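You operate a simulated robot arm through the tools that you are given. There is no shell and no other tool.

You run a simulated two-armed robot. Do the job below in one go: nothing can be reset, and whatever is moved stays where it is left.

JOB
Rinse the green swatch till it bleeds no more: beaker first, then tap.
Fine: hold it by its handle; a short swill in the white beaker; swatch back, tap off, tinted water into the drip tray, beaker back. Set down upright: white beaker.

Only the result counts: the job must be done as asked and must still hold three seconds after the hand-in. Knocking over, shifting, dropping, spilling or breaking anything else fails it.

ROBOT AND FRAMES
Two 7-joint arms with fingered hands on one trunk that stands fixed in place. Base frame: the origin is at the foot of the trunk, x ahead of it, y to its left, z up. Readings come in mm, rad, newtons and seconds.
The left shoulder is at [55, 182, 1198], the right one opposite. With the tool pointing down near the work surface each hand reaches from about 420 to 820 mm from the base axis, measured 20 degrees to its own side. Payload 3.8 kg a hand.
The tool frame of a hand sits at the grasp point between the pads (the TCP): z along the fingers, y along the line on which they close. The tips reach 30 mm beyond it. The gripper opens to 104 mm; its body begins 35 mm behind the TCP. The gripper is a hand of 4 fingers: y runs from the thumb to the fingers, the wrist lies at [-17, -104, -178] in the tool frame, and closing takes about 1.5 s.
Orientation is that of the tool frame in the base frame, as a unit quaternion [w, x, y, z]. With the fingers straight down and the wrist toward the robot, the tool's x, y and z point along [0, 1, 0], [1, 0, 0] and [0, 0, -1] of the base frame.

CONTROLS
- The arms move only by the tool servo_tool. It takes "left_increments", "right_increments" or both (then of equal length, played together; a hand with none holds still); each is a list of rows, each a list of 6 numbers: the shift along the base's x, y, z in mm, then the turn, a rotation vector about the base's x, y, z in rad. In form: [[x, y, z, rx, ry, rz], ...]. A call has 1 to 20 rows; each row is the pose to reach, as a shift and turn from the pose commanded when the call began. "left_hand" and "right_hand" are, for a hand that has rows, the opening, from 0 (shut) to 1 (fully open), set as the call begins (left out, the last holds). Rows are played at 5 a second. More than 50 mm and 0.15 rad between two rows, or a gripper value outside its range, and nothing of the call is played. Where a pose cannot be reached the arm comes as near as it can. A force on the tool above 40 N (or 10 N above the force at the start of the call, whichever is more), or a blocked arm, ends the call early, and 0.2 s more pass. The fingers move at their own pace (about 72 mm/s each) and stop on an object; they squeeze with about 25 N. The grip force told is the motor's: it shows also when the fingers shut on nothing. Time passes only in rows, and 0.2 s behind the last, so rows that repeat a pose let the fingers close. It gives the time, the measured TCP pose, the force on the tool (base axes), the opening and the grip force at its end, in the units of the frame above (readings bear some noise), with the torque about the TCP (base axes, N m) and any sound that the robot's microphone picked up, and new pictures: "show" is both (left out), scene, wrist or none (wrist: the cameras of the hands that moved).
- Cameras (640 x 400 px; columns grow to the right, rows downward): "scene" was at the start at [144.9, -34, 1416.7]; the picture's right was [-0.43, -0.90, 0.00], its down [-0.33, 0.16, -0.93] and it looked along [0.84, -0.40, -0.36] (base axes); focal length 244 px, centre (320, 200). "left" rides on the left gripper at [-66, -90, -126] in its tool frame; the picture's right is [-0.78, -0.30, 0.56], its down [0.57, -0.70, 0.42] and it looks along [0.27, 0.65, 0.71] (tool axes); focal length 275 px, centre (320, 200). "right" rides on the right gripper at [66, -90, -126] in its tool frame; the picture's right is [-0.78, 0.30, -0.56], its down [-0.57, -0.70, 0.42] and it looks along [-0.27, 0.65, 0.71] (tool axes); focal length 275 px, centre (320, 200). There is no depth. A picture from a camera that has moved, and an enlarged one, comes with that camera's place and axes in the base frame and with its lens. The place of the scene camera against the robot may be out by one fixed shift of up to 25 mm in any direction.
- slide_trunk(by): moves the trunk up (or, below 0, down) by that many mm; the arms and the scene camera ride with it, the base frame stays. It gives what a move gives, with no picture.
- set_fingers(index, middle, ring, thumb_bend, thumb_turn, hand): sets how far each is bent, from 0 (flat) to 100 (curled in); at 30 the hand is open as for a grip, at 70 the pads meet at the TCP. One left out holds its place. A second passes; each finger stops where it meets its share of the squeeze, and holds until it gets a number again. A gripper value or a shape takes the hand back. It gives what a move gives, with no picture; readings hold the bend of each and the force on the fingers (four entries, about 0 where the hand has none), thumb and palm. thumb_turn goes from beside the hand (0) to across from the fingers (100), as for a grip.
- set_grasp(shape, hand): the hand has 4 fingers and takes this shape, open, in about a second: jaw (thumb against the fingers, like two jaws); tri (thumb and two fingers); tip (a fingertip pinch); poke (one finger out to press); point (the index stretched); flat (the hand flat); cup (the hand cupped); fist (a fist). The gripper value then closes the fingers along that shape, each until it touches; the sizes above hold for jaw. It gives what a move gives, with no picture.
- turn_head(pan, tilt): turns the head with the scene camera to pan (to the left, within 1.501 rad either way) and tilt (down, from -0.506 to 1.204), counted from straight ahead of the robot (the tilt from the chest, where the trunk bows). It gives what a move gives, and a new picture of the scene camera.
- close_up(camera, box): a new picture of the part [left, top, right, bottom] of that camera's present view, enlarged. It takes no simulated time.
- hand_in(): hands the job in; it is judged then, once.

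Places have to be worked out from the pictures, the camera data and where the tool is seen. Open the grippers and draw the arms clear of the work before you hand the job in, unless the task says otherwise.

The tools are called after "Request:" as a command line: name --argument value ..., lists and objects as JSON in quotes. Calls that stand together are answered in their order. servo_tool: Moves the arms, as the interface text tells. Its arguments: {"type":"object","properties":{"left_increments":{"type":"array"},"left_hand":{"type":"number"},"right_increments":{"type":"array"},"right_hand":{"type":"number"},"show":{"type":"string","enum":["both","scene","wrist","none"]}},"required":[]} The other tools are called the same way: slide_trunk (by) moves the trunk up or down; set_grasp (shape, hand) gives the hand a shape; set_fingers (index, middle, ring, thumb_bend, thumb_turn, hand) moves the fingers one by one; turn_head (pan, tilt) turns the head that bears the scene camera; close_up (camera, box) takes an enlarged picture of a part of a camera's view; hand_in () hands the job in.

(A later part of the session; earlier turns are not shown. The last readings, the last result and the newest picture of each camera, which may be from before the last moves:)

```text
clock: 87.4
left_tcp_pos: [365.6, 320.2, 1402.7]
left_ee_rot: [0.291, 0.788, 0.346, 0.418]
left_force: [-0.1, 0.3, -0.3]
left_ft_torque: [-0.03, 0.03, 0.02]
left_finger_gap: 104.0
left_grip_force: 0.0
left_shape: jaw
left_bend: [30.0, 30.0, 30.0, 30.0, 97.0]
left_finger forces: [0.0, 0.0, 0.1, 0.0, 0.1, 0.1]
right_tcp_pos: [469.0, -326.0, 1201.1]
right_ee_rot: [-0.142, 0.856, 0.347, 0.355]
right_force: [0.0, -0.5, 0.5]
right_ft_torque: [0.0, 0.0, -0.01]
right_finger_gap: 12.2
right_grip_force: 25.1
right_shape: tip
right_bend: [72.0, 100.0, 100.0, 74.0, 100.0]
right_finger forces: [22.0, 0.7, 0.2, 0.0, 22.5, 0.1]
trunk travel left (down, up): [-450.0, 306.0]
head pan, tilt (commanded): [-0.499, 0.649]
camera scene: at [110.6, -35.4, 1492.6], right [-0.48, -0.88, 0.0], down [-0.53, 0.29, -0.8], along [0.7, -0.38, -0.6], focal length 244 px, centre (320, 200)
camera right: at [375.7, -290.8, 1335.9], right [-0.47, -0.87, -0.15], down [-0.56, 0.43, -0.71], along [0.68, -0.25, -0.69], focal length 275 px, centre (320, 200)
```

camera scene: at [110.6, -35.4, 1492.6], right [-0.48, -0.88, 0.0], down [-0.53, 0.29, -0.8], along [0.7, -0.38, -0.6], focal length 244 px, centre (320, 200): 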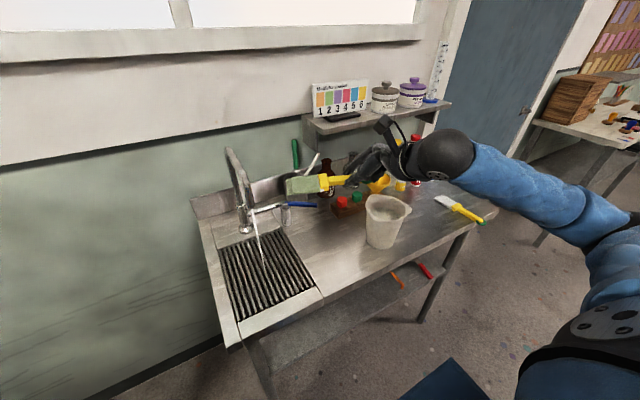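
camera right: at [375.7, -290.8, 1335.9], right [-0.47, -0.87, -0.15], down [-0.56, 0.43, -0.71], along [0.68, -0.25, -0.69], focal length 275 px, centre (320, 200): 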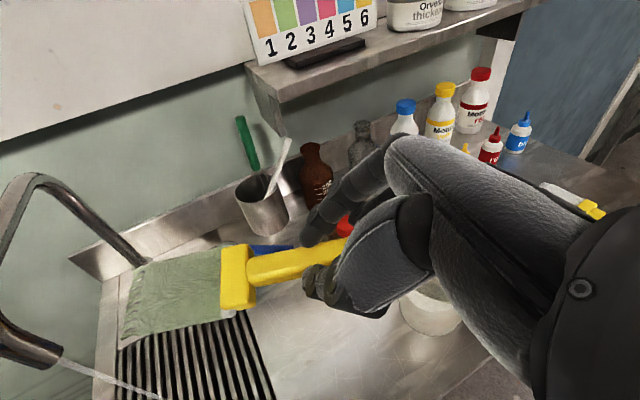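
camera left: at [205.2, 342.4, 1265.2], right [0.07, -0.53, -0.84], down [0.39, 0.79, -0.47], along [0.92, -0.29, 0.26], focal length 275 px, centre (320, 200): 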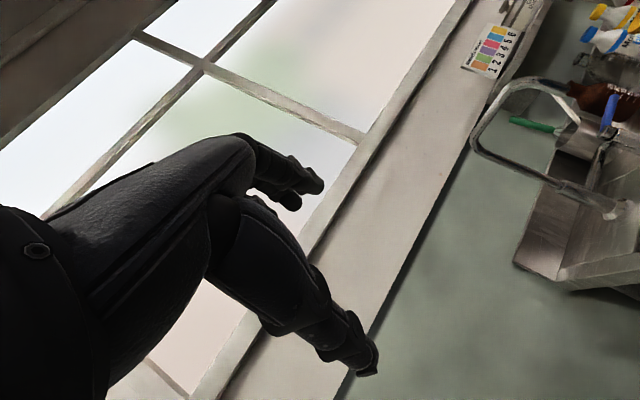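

Swatch level at the right of the tray. Now tilting the blade 20° downward and lowering to stream height, still to the right of the stream.

Request:
servo_tool --right_increments '[[10, 2, -30, -0.107, 0.046, 0], [22, 4, -60, -0.214, 0.092, 0], [34, 6, -90, -0.3217, 0.1376, 0], [44, 7, -116, -0.3217, 0.1376, 0], [44, 7, -116, -0.3217, 0.1376, 0]]' --show "both"

Request:
close_up --camera "scene" --box '[210, 130, 390, 280]'

```text
clock: 88.6
left_tcp_pos: [366.4, 320.1, 1402.6]
left_ee_rot: [0.292, 0.788, 0.347, 0.416]
left_force: [-0.5, 0.0, 0.1]
left_ft_torque: [-0.01, 0.01, 0.01]
left_finger_gap: 103.9
left_grip_force: 0.1
left_shape: jaw
left_bend: [30.0, 30.0, 30.0, 30.0, 97.0]
left_finger forces: [0.0, 0.1, 0.0, 0.0, 0.0, 0.0]
right_tcp_pos: [511.4, -318.6, 1084.2]
right_ee_rot: [-0.029, 0.89, 0.389, 0.234]
right_force: [0.5, -0.3, -0.6]
right_ft_torque: [0.0, -0.02, 0.0]
right_finger_gap: 11.8
right_grip_force: 24.5
right_shape: tip
right_bend: [72.0, 100.0, 100.0, 74.0, 100.0]
right_finger forces: [21.9, 0.7, 0.4, 0.1, 22.3, 0.0]
trunk travel left (down, up): [-450.0, 306.0]
head pan, tilt (commanded): [-0.499, 0.649]
camera scene: at [112.2, -34.8, 1492.5], right [-0.48, -0.88, 0.0], down [-0.53, 0.29, -0.8], along [0.7, -0.38, -0.6], focal length 244 px, centre (320, 200)
camera right: at [437.9, -240.3, 1211.5], right [-0.47, -0.86, 0.19], down [-0.66, 0.2, -0.72], along [0.58, -0.47, -0.66], focal length 275 px, centre (320, 200)
```

scene: 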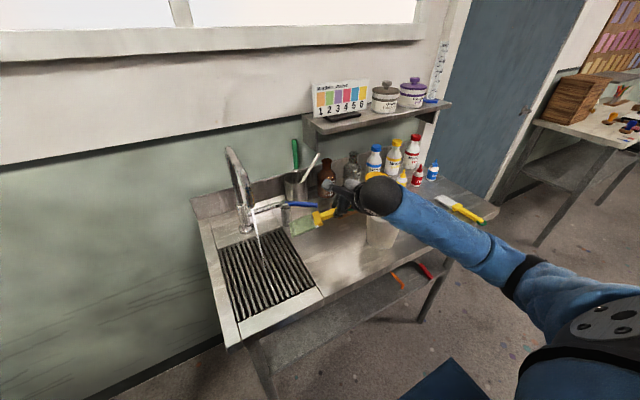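
right: 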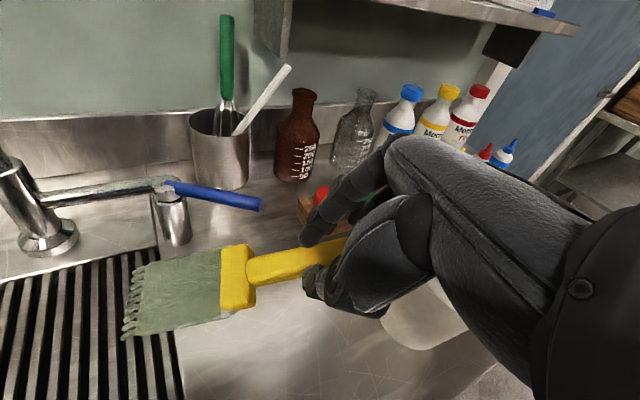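

```text
2.67 times, centred on (300, 205) of scene
camera zoom: at [112.2, -34.8, 1492.5], right [-0.48, -0.88, 0.0], down [-0.53, 0.29, -0.8], along [0.7, -0.38, -0.6], focal length 650 px, centre (373, 187)
```

zoom: 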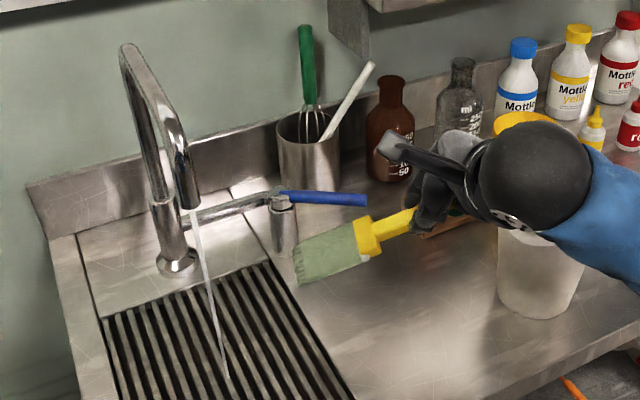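

Everything is as computed. Now I'll slide left so the stream falls on the middle of the blade, and watch the run-off.

Request:
servo_tool --right_increments '[[1, 30, 0, 0, 0, 0], [1, 60, 0, 0, 0, 0], [2, 90, 0, 0, 0, 0], [2, 118, 0, 0, 0, 0], [2, 118, 0, 0, 0, 0]]' --show "both"

Request:
close_up --camera "scene" --box '[210, 140, 330, 300]'

Request:
close_up --camera "right" --box '[0, 150, 320, 400]'

```text
clock: 89.8
left_tcp_pos: [365.4, 319.1, 1402.4]
left_ee_rot: [0.291, 0.788, 0.346, 0.417]
left_force: [-1.0, -0.4, -0.2]
left_ft_torque: [0.03, 0.02, 0.03]
left_finger_gap: 104.0
left_grip_force: 0.1
left_shape: jaw
left_bend: [30.0, 30.0, 30.0, 30.0, 97.0]
left_finger forces: [0.1, 0.0, 0.0, 0.0, 0.0, 0.0]
right_tcp_pos: [515.4, -200.9, 1082.5]
right_ee_rot: [-0.028, 0.891, 0.389, 0.234]
right_force: [-0.1, -0.2, 0.0]
right_ft_torque: [0.02, 0.05, 0.01]
right_finger_gap: 11.9
right_grip_force: 25.5
right_shape: tip
right_bend: [72.0, 100.0, 100.0, 74.0, 100.0]
right_finger forces: [22.0, 0.6, 0.3, 0.0, 22.2, 0.1]
trunk travel left (down, up): [-450.0, 306.0]
head pan, tilt (commanded): [-0.499, 0.649]
camera scene: at [112.0, -35.8, 1492.4], right [-0.48, -0.88, 0.0], down [-0.53, 0.29, -0.8], along [0.7, -0.38, -0.6], focal length 244 px, centre (320, 200)
camera right: at [440.3, -122.5, 1211.5], right [-0.47, -0.86, 0.19], down [-0.66, 0.2, -0.72], along [0.58, -0.47, -0.67], focal length 275 px, centre (320, 200)
```

scene: 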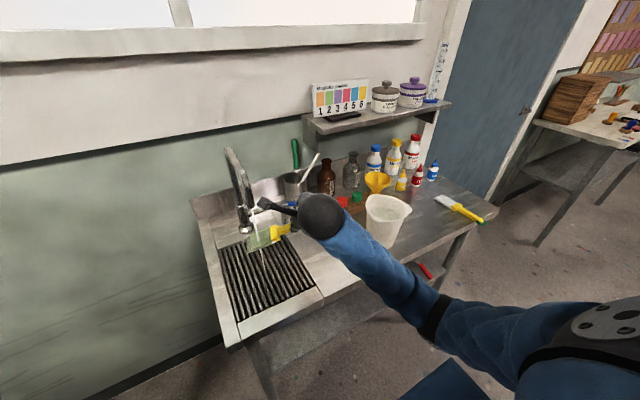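
right: 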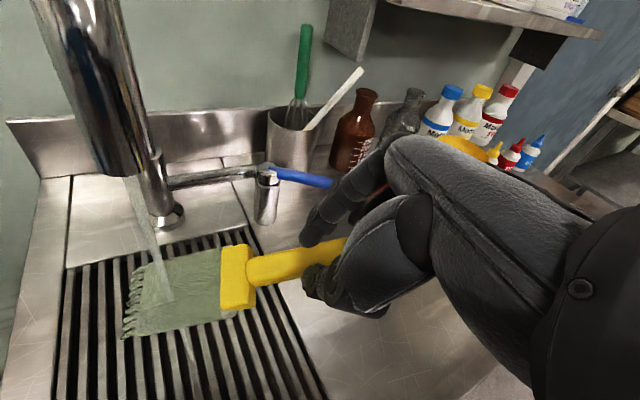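

```text
2.50 times, centred on (270, 220) of scene
camera zoom: at [112.0, -35.8, 1492.4], right [-0.48, -0.88, 0.0], down [-0.53, 0.29, -0.8], along [0.7, -0.38, -0.6], focal length 610 px, centre (445, 150)
```

zoom: 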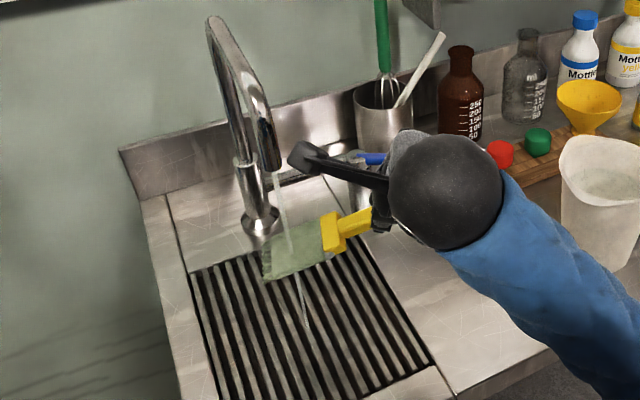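

```text
1.60 times, centred on (160, 275) of right
camera zoom: at [440.3, -122.5, 1211.5], right [-0.47, -0.86, 0.19], down [-0.66, 0.2, -0.72], along [0.58, -0.47, -0.67], focal length 440 px, centre (576, 80)
```

zoom: 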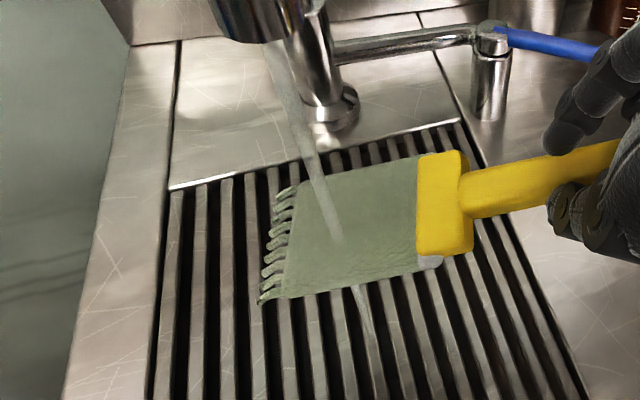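

The stream hits the middle of the blade and runs off into the tray. I'll hold here a few seconds, gently moving the blade so all of it is rinsed.

Request:
servo_tool --right_increments '[[0, 0, 0, 0, 0, 0], [4, 8, 0, 0, 0, 0], [8, 16, 0, 0, 0, 0], [4, 8, 0, 0, 0, 0], [0, 0, 0, 0, 0, 0], [-4, -8, 0, 0, 0, 0], [-6, -14, 0, 0, 0, 0], [-4, -8, 0, 0, 0, 0], [0, 0, 0, 0, 0, 0], [8, -4, 0, 0, 0, 0], [14, -6, 0, 0, 0, 0], [8, -4, 0, 0, 0, 0], [0, 0, 0, 0, 0, 0], [-8, 4, 0, 0, 0, 0], [-14, 6, 0, 0, 0, 0], [-8, 4, 0, 0, 0, 0], [0, 0, 0, 0, 0, 0], [0, 0, 0, 0, 0, 0]]' --show "both"

Request:
close_up --camera "right" --box '[0, 150, 320, 400]'

Request:
close_up --camera "scene" --box '[210, 190, 330, 310]'

```text
clock: 93.6
left_tcp_pos: [366.3, 319.6, 1402.3]
left_ee_rot: [0.292, 0.788, 0.347, 0.416]
left_force: [0.6, 0.3, -0.3]
left_ft_torque: [-0.01, -0.01, 0.0]
left_finger_gap: 103.6
left_grip_force: 0.1
left_shape: jaw
left_bend: [30.0, 30.0, 30.0, 30.0, 97.0]
left_finger forces: [0.0, 0.1, 0.0, 0.0, 0.1, 0.0]
right_tcp_pos: [515.2, -202.0, 1083.0]
right_ee_rot: [-0.028, 0.89, 0.389, 0.235]
right_force: [0.1, 0.4, 0.6]
right_ft_torque: [0.01, 0.03, -0.03]
right_finger_gap: 12.2
right_grip_force: 25.2
right_shape: tip
right_bend: [72.0, 100.0, 100.0, 74.0, 100.0]
right_finger forces: [22.0, 0.6, 0.3, 0.1, 22.4, 0.1]
trunk travel left (down, up): [-450.0, 306.0]
head pan, tilt (commanded): [-0.499, 0.649]
camera scene: at [112.0, -34.9, 1492.5], right [-0.48, -0.88, 0.0], down [-0.53, 0.29, -0.8], along [0.7, -0.38, -0.6], focal length 244 px, centre (320, 200)
camera right: at [441.1, -123.3, 1210.5], right [-0.47, -0.86, 0.19], down [-0.66, 0.2, -0.72], along [0.58, -0.47, -0.67], focal length 275 px, centre (320, 200)
```

scene: 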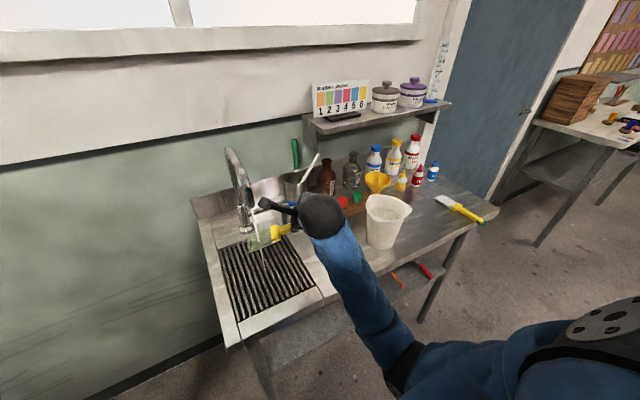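
right: 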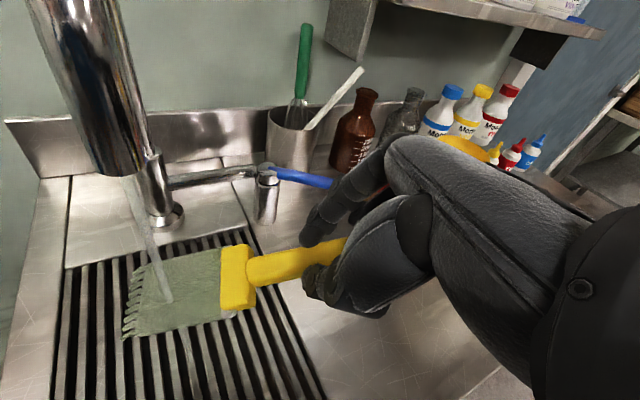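

```text
1.60 times, centred on (160, 275) of right
camera zoom: at [441.1, -123.3, 1210.5], right [-0.47, -0.86, 0.19], down [-0.66, 0.2, -0.72], along [0.58, -0.47, -0.67], focal length 440 px, centre (576, 80)
```

zoom: 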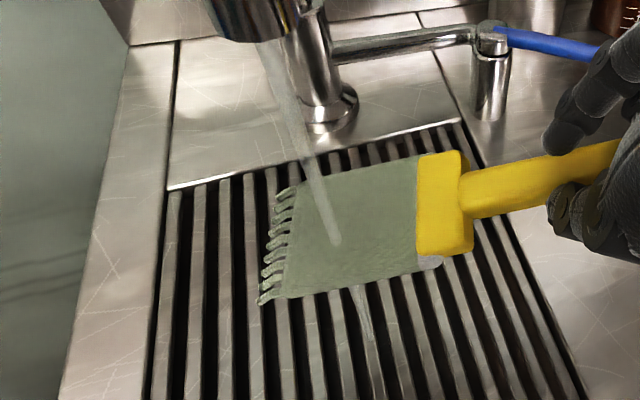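

```text
3.33 times, centred on (270, 250) of scene
camera zoom: at [112.0, -34.9, 1492.5], right [-0.48, -0.88, 0.0], down [-0.53, 0.29, -0.8], along [0.7, -0.38, -0.6], focal length 813 px, centre (487, 33)
```

zoom: 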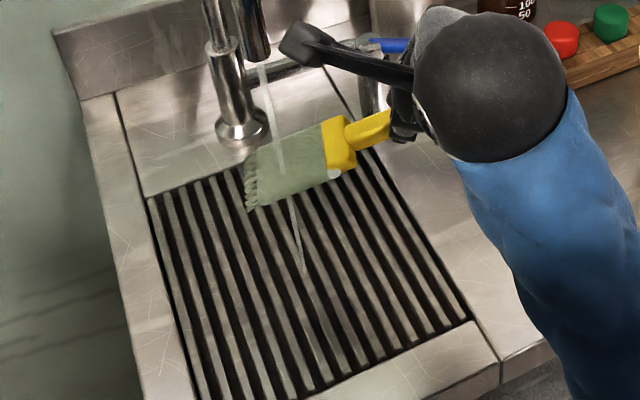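

The run-off looks paler; I'll zoom tightly on stream and run-off to compare colours.

Request:
close_up --camera "right" --box '[110, 170, 230, 390]'

Request:
close_up --camera "scene" --box '[240, 200, 300, 280]'

```text
1.82 times, centred on (170, 280) of right
camera zoom: at [441.1, -123.3, 1210.5], right [-0.47, -0.86, 0.19], down [-0.66, 0.2, -0.72], along [0.58, -0.47, -0.67], focal length 500 px, centre (593, 54)
```

zoom: 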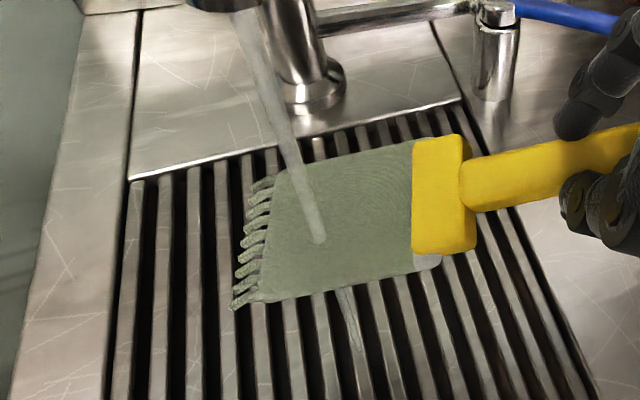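

```text
5.00 times, centred on (270, 240) of scene
camera zoom: at [112.0, -34.9, 1492.5], right [-0.48, -0.88, 0.0], down [-0.53, 0.29, -0.8], along [0.7, -0.38, -0.6], focal length 1219 px, centre (570, 0)
```

zoom: 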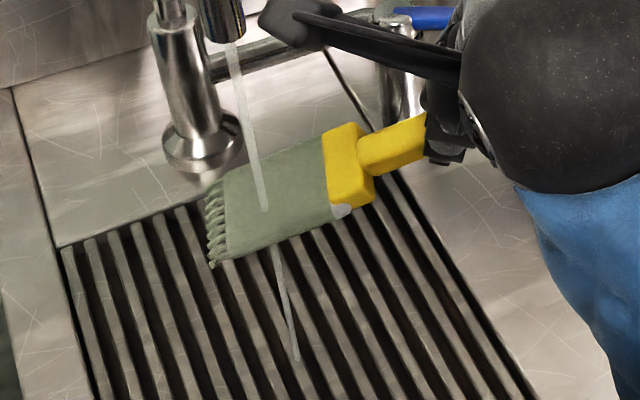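

The run-off is nearly clear but I can't rule out a faint tint, so I'll keep rinsing for another 4 seconds and compare again.

Request:
servo_tool --right_increments '[[0, 0, 0, 0, 0, 0], [4, 8, 0, 0, 0, 0], [8, 16, 0, 0, 0, 0], [4, 8, 0, 0, 0, 0], [0, 0, 0, 0, 0, 0], [-4, -8, 0, 0, 0, 0], [-6, -14, 0, 0, 0, 0], [-4, -8, 0, 0, 0, 0], [0, 0, 0, 0, 0, 0], [8, -4, 0, 0, 0, 0], [14, -6, 0, 0, 0, 0], [8, -4, 0, 0, 0, 0], [0, 0, 0, 0, 0, 0], [-8, 4, 0, 0, 0, 0], [-14, 6, 0, 0, 0, 0], [-8, 4, 0, 0, 0, 0], [0, 0, 0, 0, 0, 0], [0, 0, 0, 0, 0, 0], [0, 0, 0, 0, 0, 0], [0, 0, 0, 0, 0, 0]]' --show "none"

Request:
close_up --camera "scene" --box '[240, 200, 300, 280]'

Request:
close_up --camera "right" --box '[110, 170, 230, 390]'

```text
clock: 97.8
left_tcp_pos: [367.5, 321.1, 1403.3]
left_ee_rot: [0.291, 0.788, 0.348, 0.417]
left_force: [0.4, 0.5, -0.3]
left_ft_torque: [0.0, 0.0, -0.04]
left_finger_gap: 103.8
left_grip_force: 0.1
left_shape: jaw
left_bend: [30.0, 30.0, 30.0, 30.0, 97.0]
left_finger forces: [0.1, 0.0, 0.1, 0.0, 0.0, 0.0]
right_tcp_pos: [515.5, -226.1, 1081.9]
right_ee_rot: [0.005, 0.894, 0.388, 0.222]
right_force: [-0.5, -0.2, -0.4]
right_ft_torque: [0.01, 0.0, 0.0]
right_finger_gap: 11.7
right_grip_force: 24.6
right_shape: tip
right_bend: [72.0, 100.0, 100.0, 74.0, 100.0]
right_finger forces: [22.0, 0.6, 0.3, 0.0, 22.5, 0.0]
trunk travel left (down, up): [-450.0, 306.0]
head pan, tilt (commanded): [-0.499, 0.649]
```

```text
5.00 times, centred on (270, 240) of scene
camera zoom: at [112.0, -34.9, 1492.5], right [-0.48, -0.88, 0.0], down [-0.53, 0.29, -0.8], along [0.7, -0.38, -0.6], focal length 1219 px, centre (570, 0)
```

zoom: 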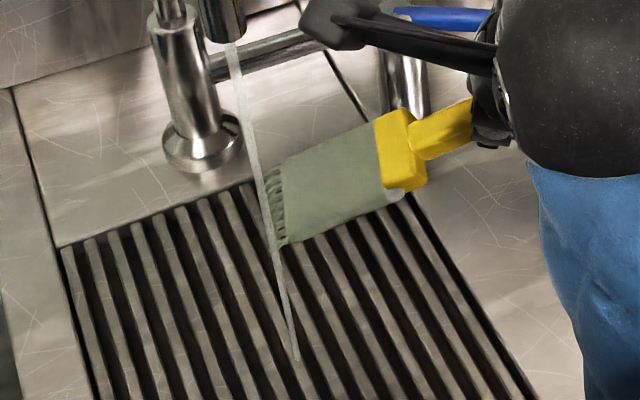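

```text
1.82 times, centred on (170, 280) of right
camera zoom: at [442.8, -137.9, 1204.2], right [-0.48, -0.84, 0.25], down [-0.66, 0.16, -0.73], along [0.58, -0.52, -0.63], focal length 500 px, centre (593, 54)
```

zoom: 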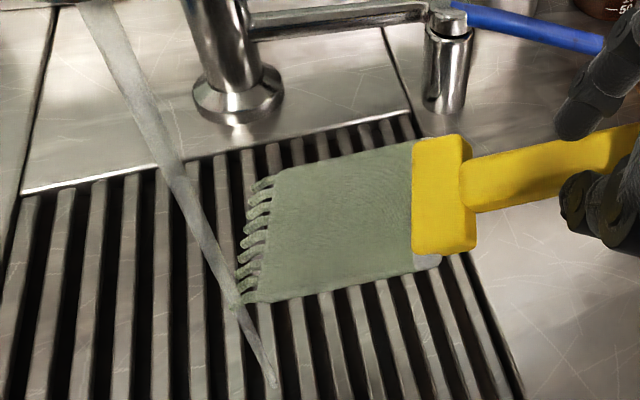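

The arm has crept off its commanded pose (y=-226 instead of -201, folded close to the body), so the stream now only grazes the fringe. I'll yaw the hand 17° more and set it further out, which is a more comfortable pose with the blade back in the stream.

Request:
servo_tool --right_increments '[[10, -12, 0, 0, 0, 0.1], [20, -12, 0, 0, 0, 0.2], [28, -8, 0, 0, 0, 0.3], [28, -7, 0, 0, 0, 0.3], [28, -7, 0, 0, 0, 0.3]]' --show "both"

Request:
close_up --camera "right" --box '[0, 150, 320, 400]'

Request:
close_up --camera "scene" --box '[210, 190, 330, 310]'

```text
clock: 99.0
left_tcp_pos: [365.9, 320.2, 1403.2]
left_ee_rot: [0.291, 0.788, 0.347, 0.417]
left_force: [0.0, 0.6, 0.3]
left_ft_torque: [0.02, -0.02, -0.02]
left_finger_gap: 104.0
left_grip_force: 0.1
left_shape: jaw
left_bend: [30.0, 30.0, 30.0, 30.0, 97.0]
left_finger forces: [0.0, 0.1, 0.1, 0.1, 0.0, 0.1]
right_tcp_pos: [542.8, -208.0, 1083.4]
right_ee_rot: [-0.063, 0.823, 0.516, 0.229]
right_force: [-0.2, -0.6, 0.7]
right_ft_torque: [0.0, 0.0, 0.0]
right_finger_gap: 12.2
right_grip_force: 25.2
right_shape: tip
right_bend: [72.0, 100.0, 100.0, 74.0, 100.0]
right_finger forces: [22.0, 0.6, 0.2, 0.0, 22.3, 0.1]
trunk travel left (down, up): [-450.0, 306.0]
head pan, tilt (commanded): [-0.499, 0.649]
camera scene: at [112.1, -35.1, 1492.4], right [-0.48, -0.88, 0.0], down [-0.53, 0.29, -0.8], along [0.7, -0.38, -0.6], focal length 244 px, centre (320, 200)
camera right: at [448.5, -155.4, 1211.4], right [-0.19, -0.96, 0.19], down [-0.69, -0.01, -0.72], along [0.7, -0.27, -0.67], focal length 275 px, centre (320, 200)
```

scene: 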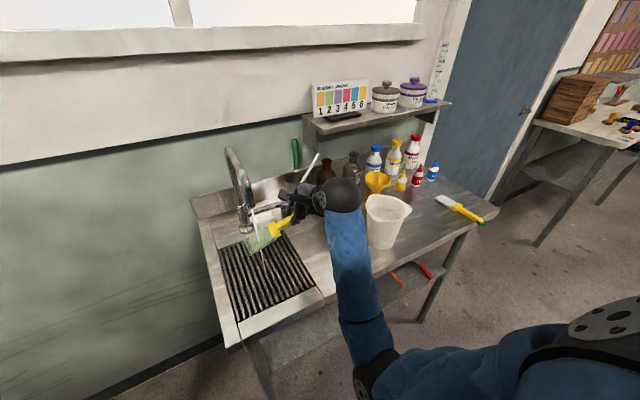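
right: 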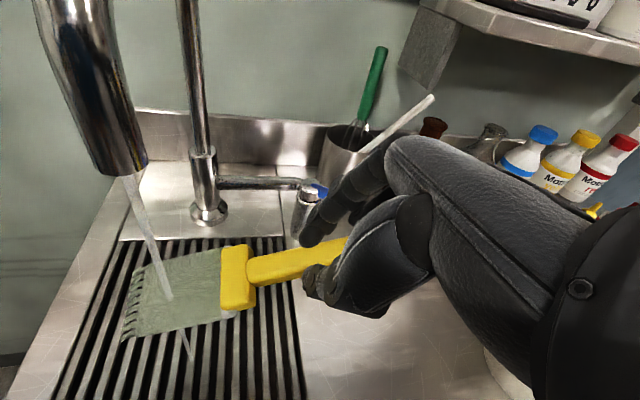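

```text
1.60 times, centred on (160, 275) of right
camera zoom: at [448.5, -155.4, 1211.4], right [-0.19, -0.96, 0.19], down [-0.69, -0.01, -0.72], along [0.7, -0.27, -0.67], focal length 440 px, centre (576, 80)
```

zoom: 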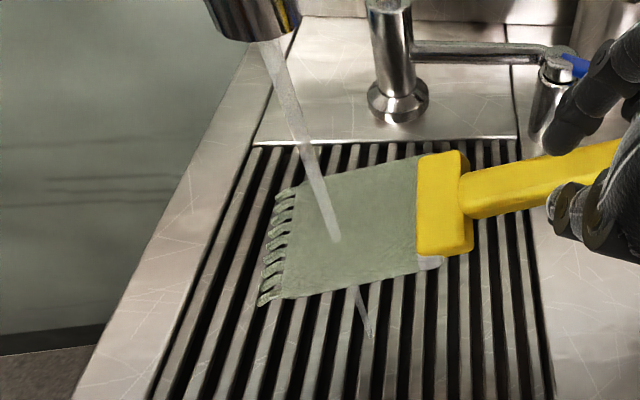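

```text
3.33 times, centred on (270, 250) of scene
camera zoom: at [112.1, -35.1, 1492.4], right [-0.48, -0.88, 0.0], down [-0.53, 0.29, -0.8], along [0.7, -0.38, -0.6], focal length 813 px, centre (487, 33)
```

zoom: 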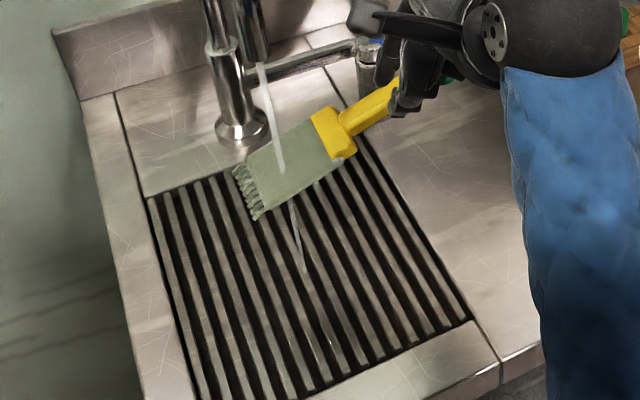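

The stream is centred on the blade again and the run-off looks as clear as the stream. I'll hold for another few seconds with small movements to be sure.

Request:
servo_tool --right_increments '[[0, 0, 0, 0, 0, 0], [0, 5, 0, 0, 0, 0], [0, 10, 0, 0, 0, 0], [0, 5, 0, 0, 0, 0], [0, 0, 0, 0, 0, 0], [0, -6, 0, 0, 0, 0], [0, -12, 0, 0, 0, 0], [0, -6, 0, 0, 0, 0], [0, 0, 0, 0, 0, 0], [6, 0, 0, 0, 0, 0], [10, 0, 0, 0, 0, 0], [6, 0, 0, 0, 0, 0], [0, 0, 0, 0, 0, 0], [-6, 0, 0, 0, 0, 0], [-10, 0, 0, 0, 0, 0], [-6, 0, 0, 0, 0, 0], [0, 0, 0, 0, 0, 0], [0, 0, 0, 0, 0, 0], [0, 0, 0, 0, 0, 0], [0, 0, 0, 0, 0, 0]]' --show "both"

Request:
close_up --camera "right" --box '[60, 170, 260, 390]'

Request:
close_up --camera "scene" --box '[240, 200, 300, 280]'

```text
clock: 103.2
left_tcp_pos: [365.9, 320.1, 1403.6]
left_ee_rot: [0.292, 0.788, 0.347, 0.417]
left_force: [-0.3, 0.5, 0.0]
left_ft_torque: [0.0, -0.02, -0.01]
left_finger_gap: 103.8
left_grip_force: 0.1
left_shape: jaw
left_bend: [30.0, 30.0, 30.0, 30.0, 97.0]
left_finger forces: [0.0, 0.0, 0.1, 0.0, 0.0, 0.1]
right_tcp_pos: [542.3, -209.0, 1084.1]
right_ee_rot: [-0.062, 0.822, 0.517, 0.228]
right_force: [-0.1, -1.0, -0.4]
right_ft_torque: [-0.01, 0.0, 0.02]
right_finger_gap: 12.0
right_grip_force: 25.0
right_shape: tip
right_bend: [72.0, 100.0, 100.0, 74.0, 100.0]
right_finger forces: [22.0, 0.6, 0.3, 0.0, 22.4, 0.1]
trunk travel left (down, up): [-450.0, 306.0]
head pan, tilt (commanded): [-0.499, 0.649]
camera scene: at [112.0, -34.9, 1492.5], right [-0.48, -0.88, 0.0], down [-0.53, 0.29, -0.8], along [0.7, -0.38, -0.6], focal length 244 px, centre (320, 200)
camera right: at [448.7, -156.2, 1211.4], right [-0.19, -0.96, 0.19], down [-0.69, -0.01, -0.72], along [0.7, -0.27, -0.67], focal length 275 px, centre (320, 200)
```

scene: 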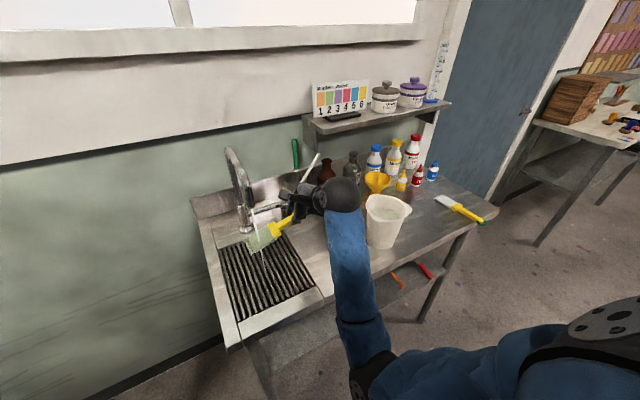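
right: 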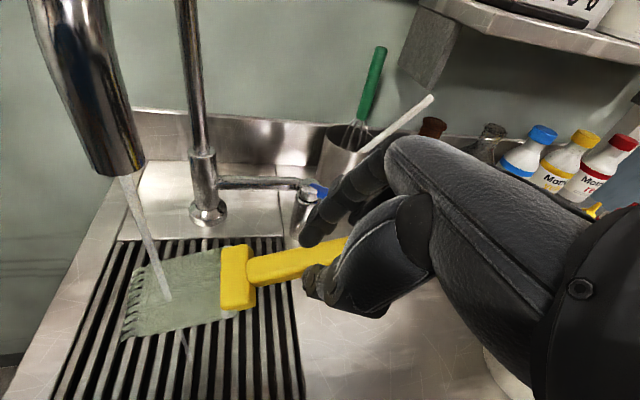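

```text
1.82 times, centred on (160, 280) of right
camera zoom: at [448.7, -156.2, 1211.4], right [-0.19, -0.96, 0.19], down [-0.69, -0.01, -0.72], along [0.7, -0.27, -0.67], focal length 500 px, centre (611, 54)
```

zoom: 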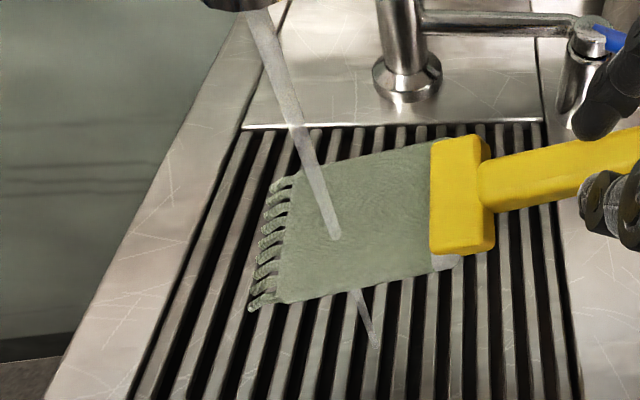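

```text
5.00 times, centred on (270, 240) of scene
camera zoom: at [112.0, -34.9, 1492.5], right [-0.48, -0.88, 0.0], down [-0.53, 0.29, -0.8], along [0.7, -0.38, -0.6], focal length 1219 px, centre (570, 0)
```

zoom: 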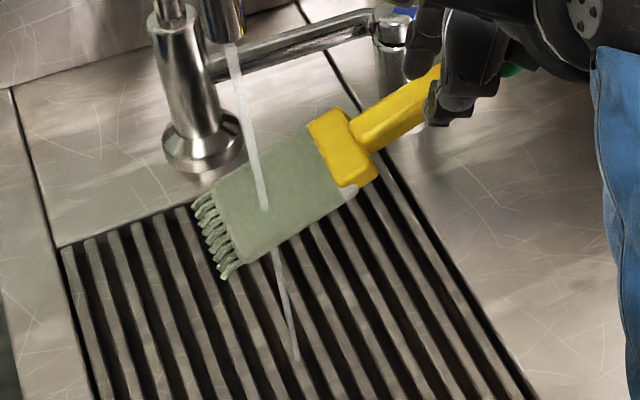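

Run-off now matches the incoming stream. As a margin I'll rinse four more seconds before taking the swatch back.

Request:
servo_tool --right_increments '[[0, 0, 0, 0, 0, 0], [0, 5, 0, 0, 0, 0], [0, 10, 0, 0, 0, 0], [0, 5, 0, 0, 0, 0], [0, 0, 0, 0, 0, 0], [0, -6, 0, 0, 0, 0], [0, -12, 0, 0, 0, 0], [0, -6, 0, 0, 0, 0], [0, 0, 0, 0, 0, 0], [6, 0, 0, 0, 0, 0], [10, 0, 0, 0, 0, 0], [6, 0, 0, 0, 0, 0], [0, 0, 0, 0, 0, 0], [-6, 0, 0, 0, 0, 0], [-10, 0, 0, 0, 0, 0], [-6, 0, 0, 0, 0, 0], [0, 0, 0, 0, 0, 0], [0, 0, 0, 0, 0, 0], [0, 0, 0, 0, 0, 0], [0, 0, 0, 0, 0, 0]]' --show "none"

Request:
close_up --camera "scene" --box '[240, 200, 300, 280]'

```text
clock: 107.4
left_tcp_pos: [366.1, 319.6, 1401.9]
left_ee_rot: [0.291, 0.788, 0.347, 0.417]
left_force: [0.7, 0.7, 0.0]
left_ft_torque: [-0.01, -0.03, 0.04]
left_finger_gap: 104.0
left_grip_force: 0.1
left_shape: jaw
left_bend: [30.0, 30.0, 30.0, 30.0, 97.0]
left_finger forces: [0.1, 0.1, 0.2, 0.0, 0.0, 0.0]
right_tcp_pos: [542.5, -213.7, 1083.1]
right_ee_rot: [-0.057, 0.824, 0.516, 0.225]
right_force: [-0.3, -0.8, -0.5]
right_ft_torque: [-0.02, 0.02, 0.0]
right_finger_gap: 12.1
right_grip_force: 25.0
right_shape: tip
right_bend: [72.0, 100.0, 100.0, 74.0, 100.0]
right_finger forces: [22.0, 0.7, 0.3, 0.1, 22.3, 0.0]
trunk travel left (down, up): [-450.0, 306.0]
head pan, tilt (commanded): [-0.499, 0.649]
```

```text
5.00 times, centred on (270, 240) of scene
camera zoom: at [112.0, -34.9, 1492.5], right [-0.48, -0.88, 0.0], down [-0.53, 0.29, -0.8], along [0.7, -0.38, -0.6], focal length 1219 px, centre (570, 0)
```

zoom: 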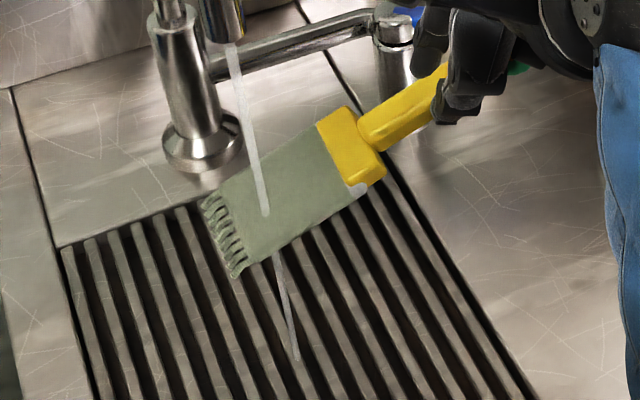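

The run-off stays clear. I'll draw the swatch out of the stream and let it drip over the tray for two seconds.

Request:
servo_tool --right_increments '[[0, -25, 0, 0, 0, 0], [0, -50, 0, 0, 0, 0], [0, -62, 0, 0, 0, 0], [0, -62, 0, 0, 0, 0], [0, -62, 0, 0, 0, 0], [0, -62, 0, 0, 0, 0], [0, -62, 0, 0, 0, 0], [0, -62, 0, 0, 0, 0], [0, -62, 0, 0, 0, 0], [0, -62, 0, 0, 0, 0], [0, -62, 0, 0, 0, 0], [0, -62, 0, 0, 0, 0], [0, -62, 0, 0, 0, 0]]' --show "both"

Request:
close_up --camera "scene" --box '[210, 170, 340, 290]'

```text
clock: 110.2
left_tcp_pos: [366.9, 319.6, 1403.0]
left_ee_rot: [0.292, 0.788, 0.347, 0.417]
left_force: [-0.7, 0.0, -0.5]
left_ft_torque: [0.03, 0.0, -0.03]
left_finger_gap: 103.7
left_grip_force: 0.1
left_shape: jaw
left_bend: [30.0, 30.0, 30.0, 30.0, 97.0]
left_finger forces: [0.0, 0.1, 0.0, 0.0, 0.1, 0.1]
right_tcp_pos: [542.6, -270.6, 1085.0]
right_ee_rot: [-0.063, 0.823, 0.518, 0.227]
right_force: [0.2, 0.1, -0.6]
right_ft_torque: [-0.02, -0.02, 0.01]
right_finger_gap: 11.9
right_grip_force: 25.2
right_shape: tip
right_bend: [72.0, 100.0, 100.0, 74.0, 100.0]
right_finger forces: [21.9, 0.7, 0.3, 0.0, 22.3, 0.0]
trunk travel left (down, up): [-450.0, 306.0]
head pan, tilt (commanded): [-0.499, 0.649]
camera scene: at [112.0, -34.9, 1492.5], right [-0.48, -0.88, 0.0], down [-0.53, 0.29, -0.8], along [0.7, -0.38, -0.6], focal length 244 px, centre (320, 200)
camera right: at [448.3, -217.5, 1211.7], right [-0.19, -0.96, 0.19], down [-0.69, -0.01, -0.72], along [0.7, -0.27, -0.67], focal length 275 px, centre (320, 200)
```

scene: 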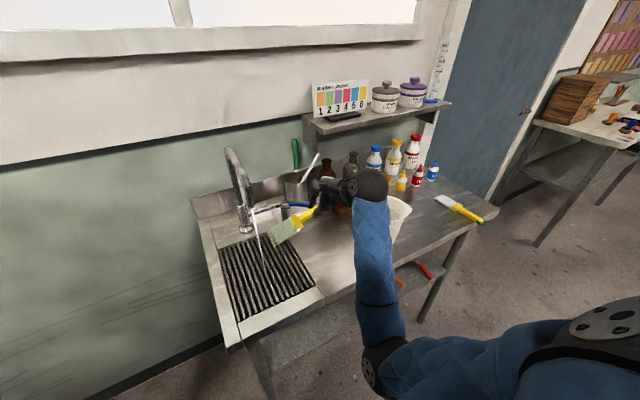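
right: 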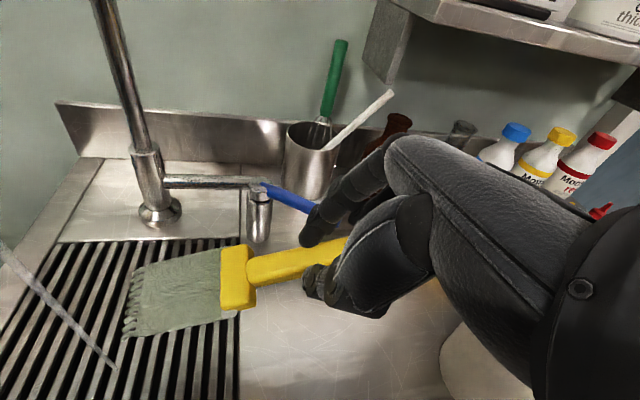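

```text
3.33 times, centred on (275, 230) of scene
camera zoom: at [112.0, -34.9, 1492.5], right [-0.48, -0.88, 0.0], down [-0.53, 0.29, -0.8], along [0.7, -0.38, -0.6], focal length 813 px, centre (470, 100)
```

zoom: 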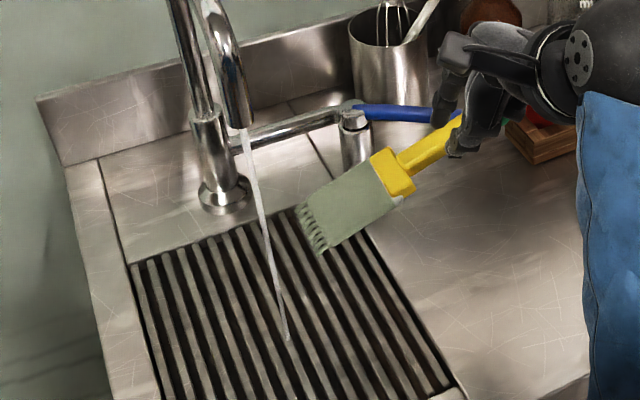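

No drips are visible now. I'll lift it, bring it level and carry it back to the right at safe height.

Request:
servo_tool --right_increments '[[-5, -5, 35, 0, 0, 0], [-15, -15, 70, 0, 0, 0], [-30, -25, 105, 0.116, -0.0122, 0], [-50, -40, 130, 0.232, -0.0244, 0], [-75, -60, 150, 0.348, -0.0366, 0], [-95, -95, 165, 0.348, -0.0366, 0], [-110, -135, 180, 0.348, -0.0366, 0], [-120, -180, 190, 0.348, -0.0366, 0], [-128, -225, 195, 0.348, -0.0366, 0], [-134, -270, 195, 0.348, -0.0366, 0], [-139, -310, 195, 0.348, -0.0366, 0], [-139, -310, 195, 0.348, -0.0366, 0]]' --show "scene"

```text
clock: 112.8
left_tcp_pos: [366.9, 320.1, 1402.6]
left_ee_rot: [0.292, 0.788, 0.347, 0.417]
left_force: [-0.2, -0.8, 1.1]
left_ft_torque: [-0.03, 0.0, 0.0]
left_finger_gap: 104.0
left_grip_force: 0.1
left_shape: jaw
left_bend: [30.0, 30.0, 30.0, 30.0, 97.0]
left_finger forces: [0.0, 0.0, 0.1, 0.1, 0.0, 0.1]
right_tcp_pos: [403.3, -581.4, 1279.3]
right_ee_rot: [-0.195, 0.795, 0.471, 0.328]
right_force: [0.3, -0.2, -0.5]
right_ft_torque: [-0.03, -0.04, 0.01]
right_finger_gap: 11.9
right_grip_force: 24.7
right_shape: tip
right_bend: [72.0, 100.0, 100.0, 74.0, 100.0]
right_finger forces: [22.0, 0.4, 0.4, 0.1, 22.3, 0.0]
trunk travel left (down, up): [-450.0, 306.0]
head pan, tilt (commanded): [-0.499, 0.649]
camera scene: at [112.3, -34.4, 1492.4], right [-0.48, -0.88, 0.0], down [-0.53, 0.29, -0.8], along [0.7, -0.38, -0.6], focal length 244 px, centre (320, 200)
```

scene: 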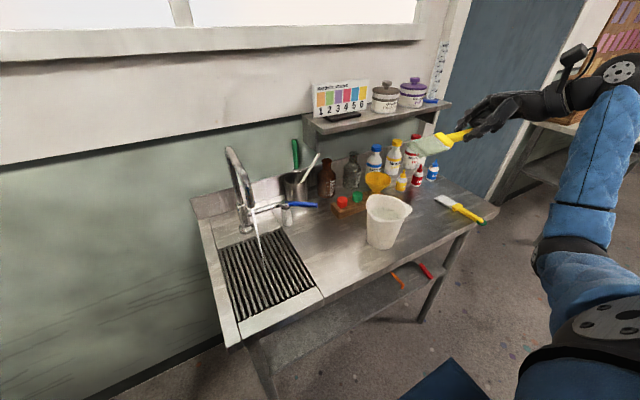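

The rotation left is a pure 84° yaw. I'll turn the swatch back to its original heading over its spot, about 145 mm above the bench.

Request:
servo_tool --right_increments '[[1, -8, -15, 0, 0, -0.133], [2, -17, -30, 0, 0, -0.266], [3, -26, -48, 0, 0, -0.399], [4, -35, -66, 0, 0, -0.532], [5, -44, -84, 0, 0, -0.665], [6, -53, -102, 0, 0, -0.798], [7, -62, -122, 0, 0, -0.931], [8, -71, -142, 0, 0, -1.064], [9, -80, -164, 0, 0, -1.197], [10, -88, -184, 0, 0, -1.33], [11, -93, -204, 0, 0, -1.464], [11, -93, -204, 0, 0, -1.464]]' --show "both"

Request:
close_up --camera "scene" --box '[390, 130, 510, 240]'

```text
clock: 115.4
left_tcp_pos: [366.6, 319.0, 1403.3]
left_ee_rot: [0.291, 0.788, 0.347, 0.416]
left_force: [-0.9, -0.3, -0.1]
left_ft_torque: [0.01, 0.0, 0.02]
left_finger_gap: 103.9
left_grip_force: 0.1
left_shape: jaw
left_bend: [30.0, 30.0, 30.0, 30.0, 97.0]
left_finger forces: [0.1, 0.0, 0.0, 0.0, 0.1, 0.1]
right_tcp_pos: [413.6, -673.8, 1074.7]
right_ee_rot: [0.075, 0.906, -0.181, 0.375]
right_force: [0.0, -0.9, 0.3]
right_ft_torque: [-0.03, 0.04, 0.02]
right_finger_gap: 12.0
right_grip_force: 24.9
right_shape: tip
right_bend: [72.0, 100.0, 100.0, 74.0, 100.0]
right_finger forces: [21.9, 0.5, 0.3, 0.0, 22.2, 0.0]
trunk travel left (down, up): [-450.0, 306.0]
head pan, tilt (commanded): [-0.499, 0.649]
camera scene: at [111.5, -35.4, 1492.5], right [-0.48, -0.88, 0.0], down [-0.53, 0.29, -0.8], along [0.7, -0.38, -0.6], focal length 244 px, centre (320, 200)
camera right: at [410.0, -574.2, 1209.3], right [-0.98, 0.09, -0.15], down [0.17, 0.69, -0.7], along [0.04, -0.72, -0.69], focal length 275 px, centre (320, 200)
```

scene: 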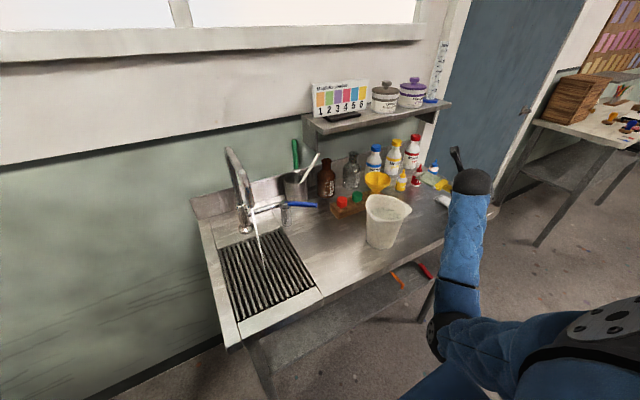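
right: 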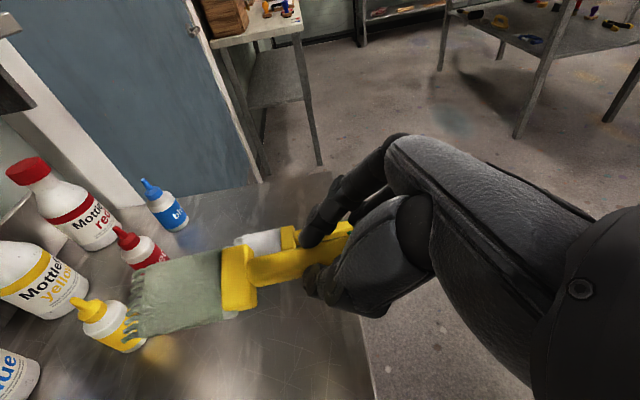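

```text
3.64 times, centred on (450, 185) of scene
camera zoom: at [111.5, -35.4, 1492.5], right [-0.48, -0.88, 0.0], down [-0.53, 0.29, -0.8], along [0.7, -0.38, -0.6], focal length 887 px, centre (-153, 254)
```

zoom: 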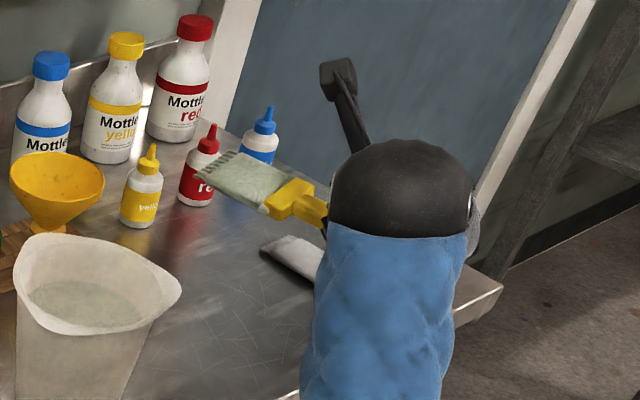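

The tip projects to about (558, -677), right over its original spot. Lowering to the bench in shrinking steps until light contact.

Request:
servo_tool --right_increments '[[0, 1, -40, 0, 0, 0], [0, 2, -80, 0, 0, 0], [0, 2, -112, 0, 0, 0], [0, 2, -130, 0, 0, 0], [0, 2, -138, 0, 0, 0], [0, 2, -143, 0, 0, 0], [0, 2, -143, 0, 0, 0]]' --show "wrist"

Request:
close_up --camera "right" --box '[80, 200, 400, 400]'

```text
clock: 117.0
left_tcp_pos: [365.7, 320.2, 1402.4]
left_ee_rot: [0.292, 0.788, 0.347, 0.417]
left_force: [-0.5, 0.3, -0.2]
left_ft_torque: [-0.01, -0.02, 0.01]
left_finger_gap: 104.0
left_grip_force: 0.0
left_shape: jaw
left_bend: [30.0, 30.0, 30.0, 30.0, 97.0]
left_finger forces: [0.1, 0.1, 0.0, 0.1, 0.0, 0.0]
right_tcp_pos: [415.7, -673.1, 932.1]
right_ee_rot: [0.076, 0.906, -0.181, 0.375]
right_force: [0.1, -0.9, 5.6]
right_ft_torque: [0.05, -0.15, -0.01]
right_finger_gap: 11.9
right_grip_force: 24.9
right_shape: tip
right_bend: [72.0, 100.0, 100.0, 74.0, 100.0]
right_finger forces: [25.0, 0.0, 0.0, 0.0, 22.5, 0.0]
trunk travel left (down, up): [-450.0, 306.0]
head pan, tilt (commanded): [-0.499, 0.649]
camera right: at [410.5, -572.9, 1067.1], right [-0.98, 0.09, -0.16], down [0.17, 0.69, -0.71], along [0.05, -0.72, -0.69], focal length 275 px, centre (320, 200)
```

right: 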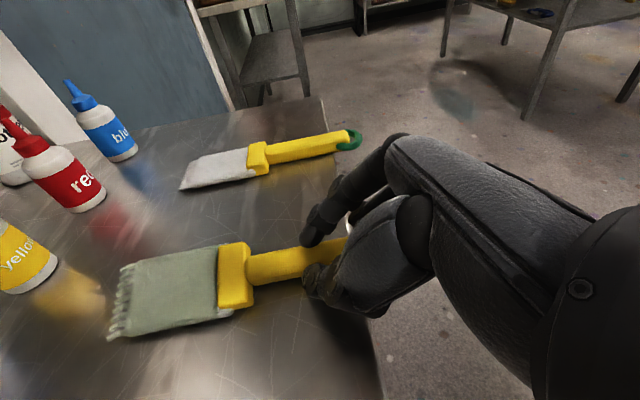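

```text
2.00 times, centred on (240, 300) of right
camera zoom: at [410.5, -572.9, 1067.1], right [-0.98, 0.09, -0.16], down [0.17, 0.69, -0.71], along [0.05, -0.72, -0.69], focal length 551 px, centre (480, 0)
```

zoom: 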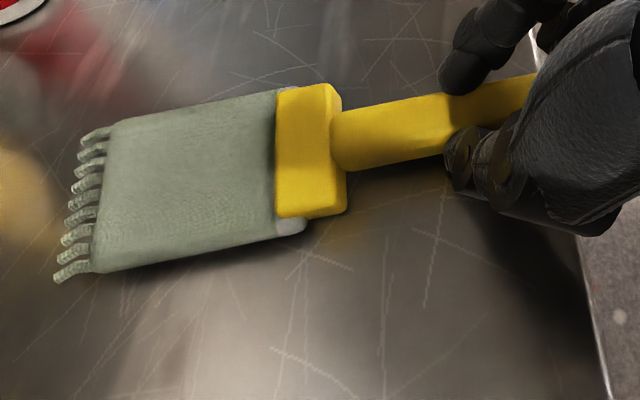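

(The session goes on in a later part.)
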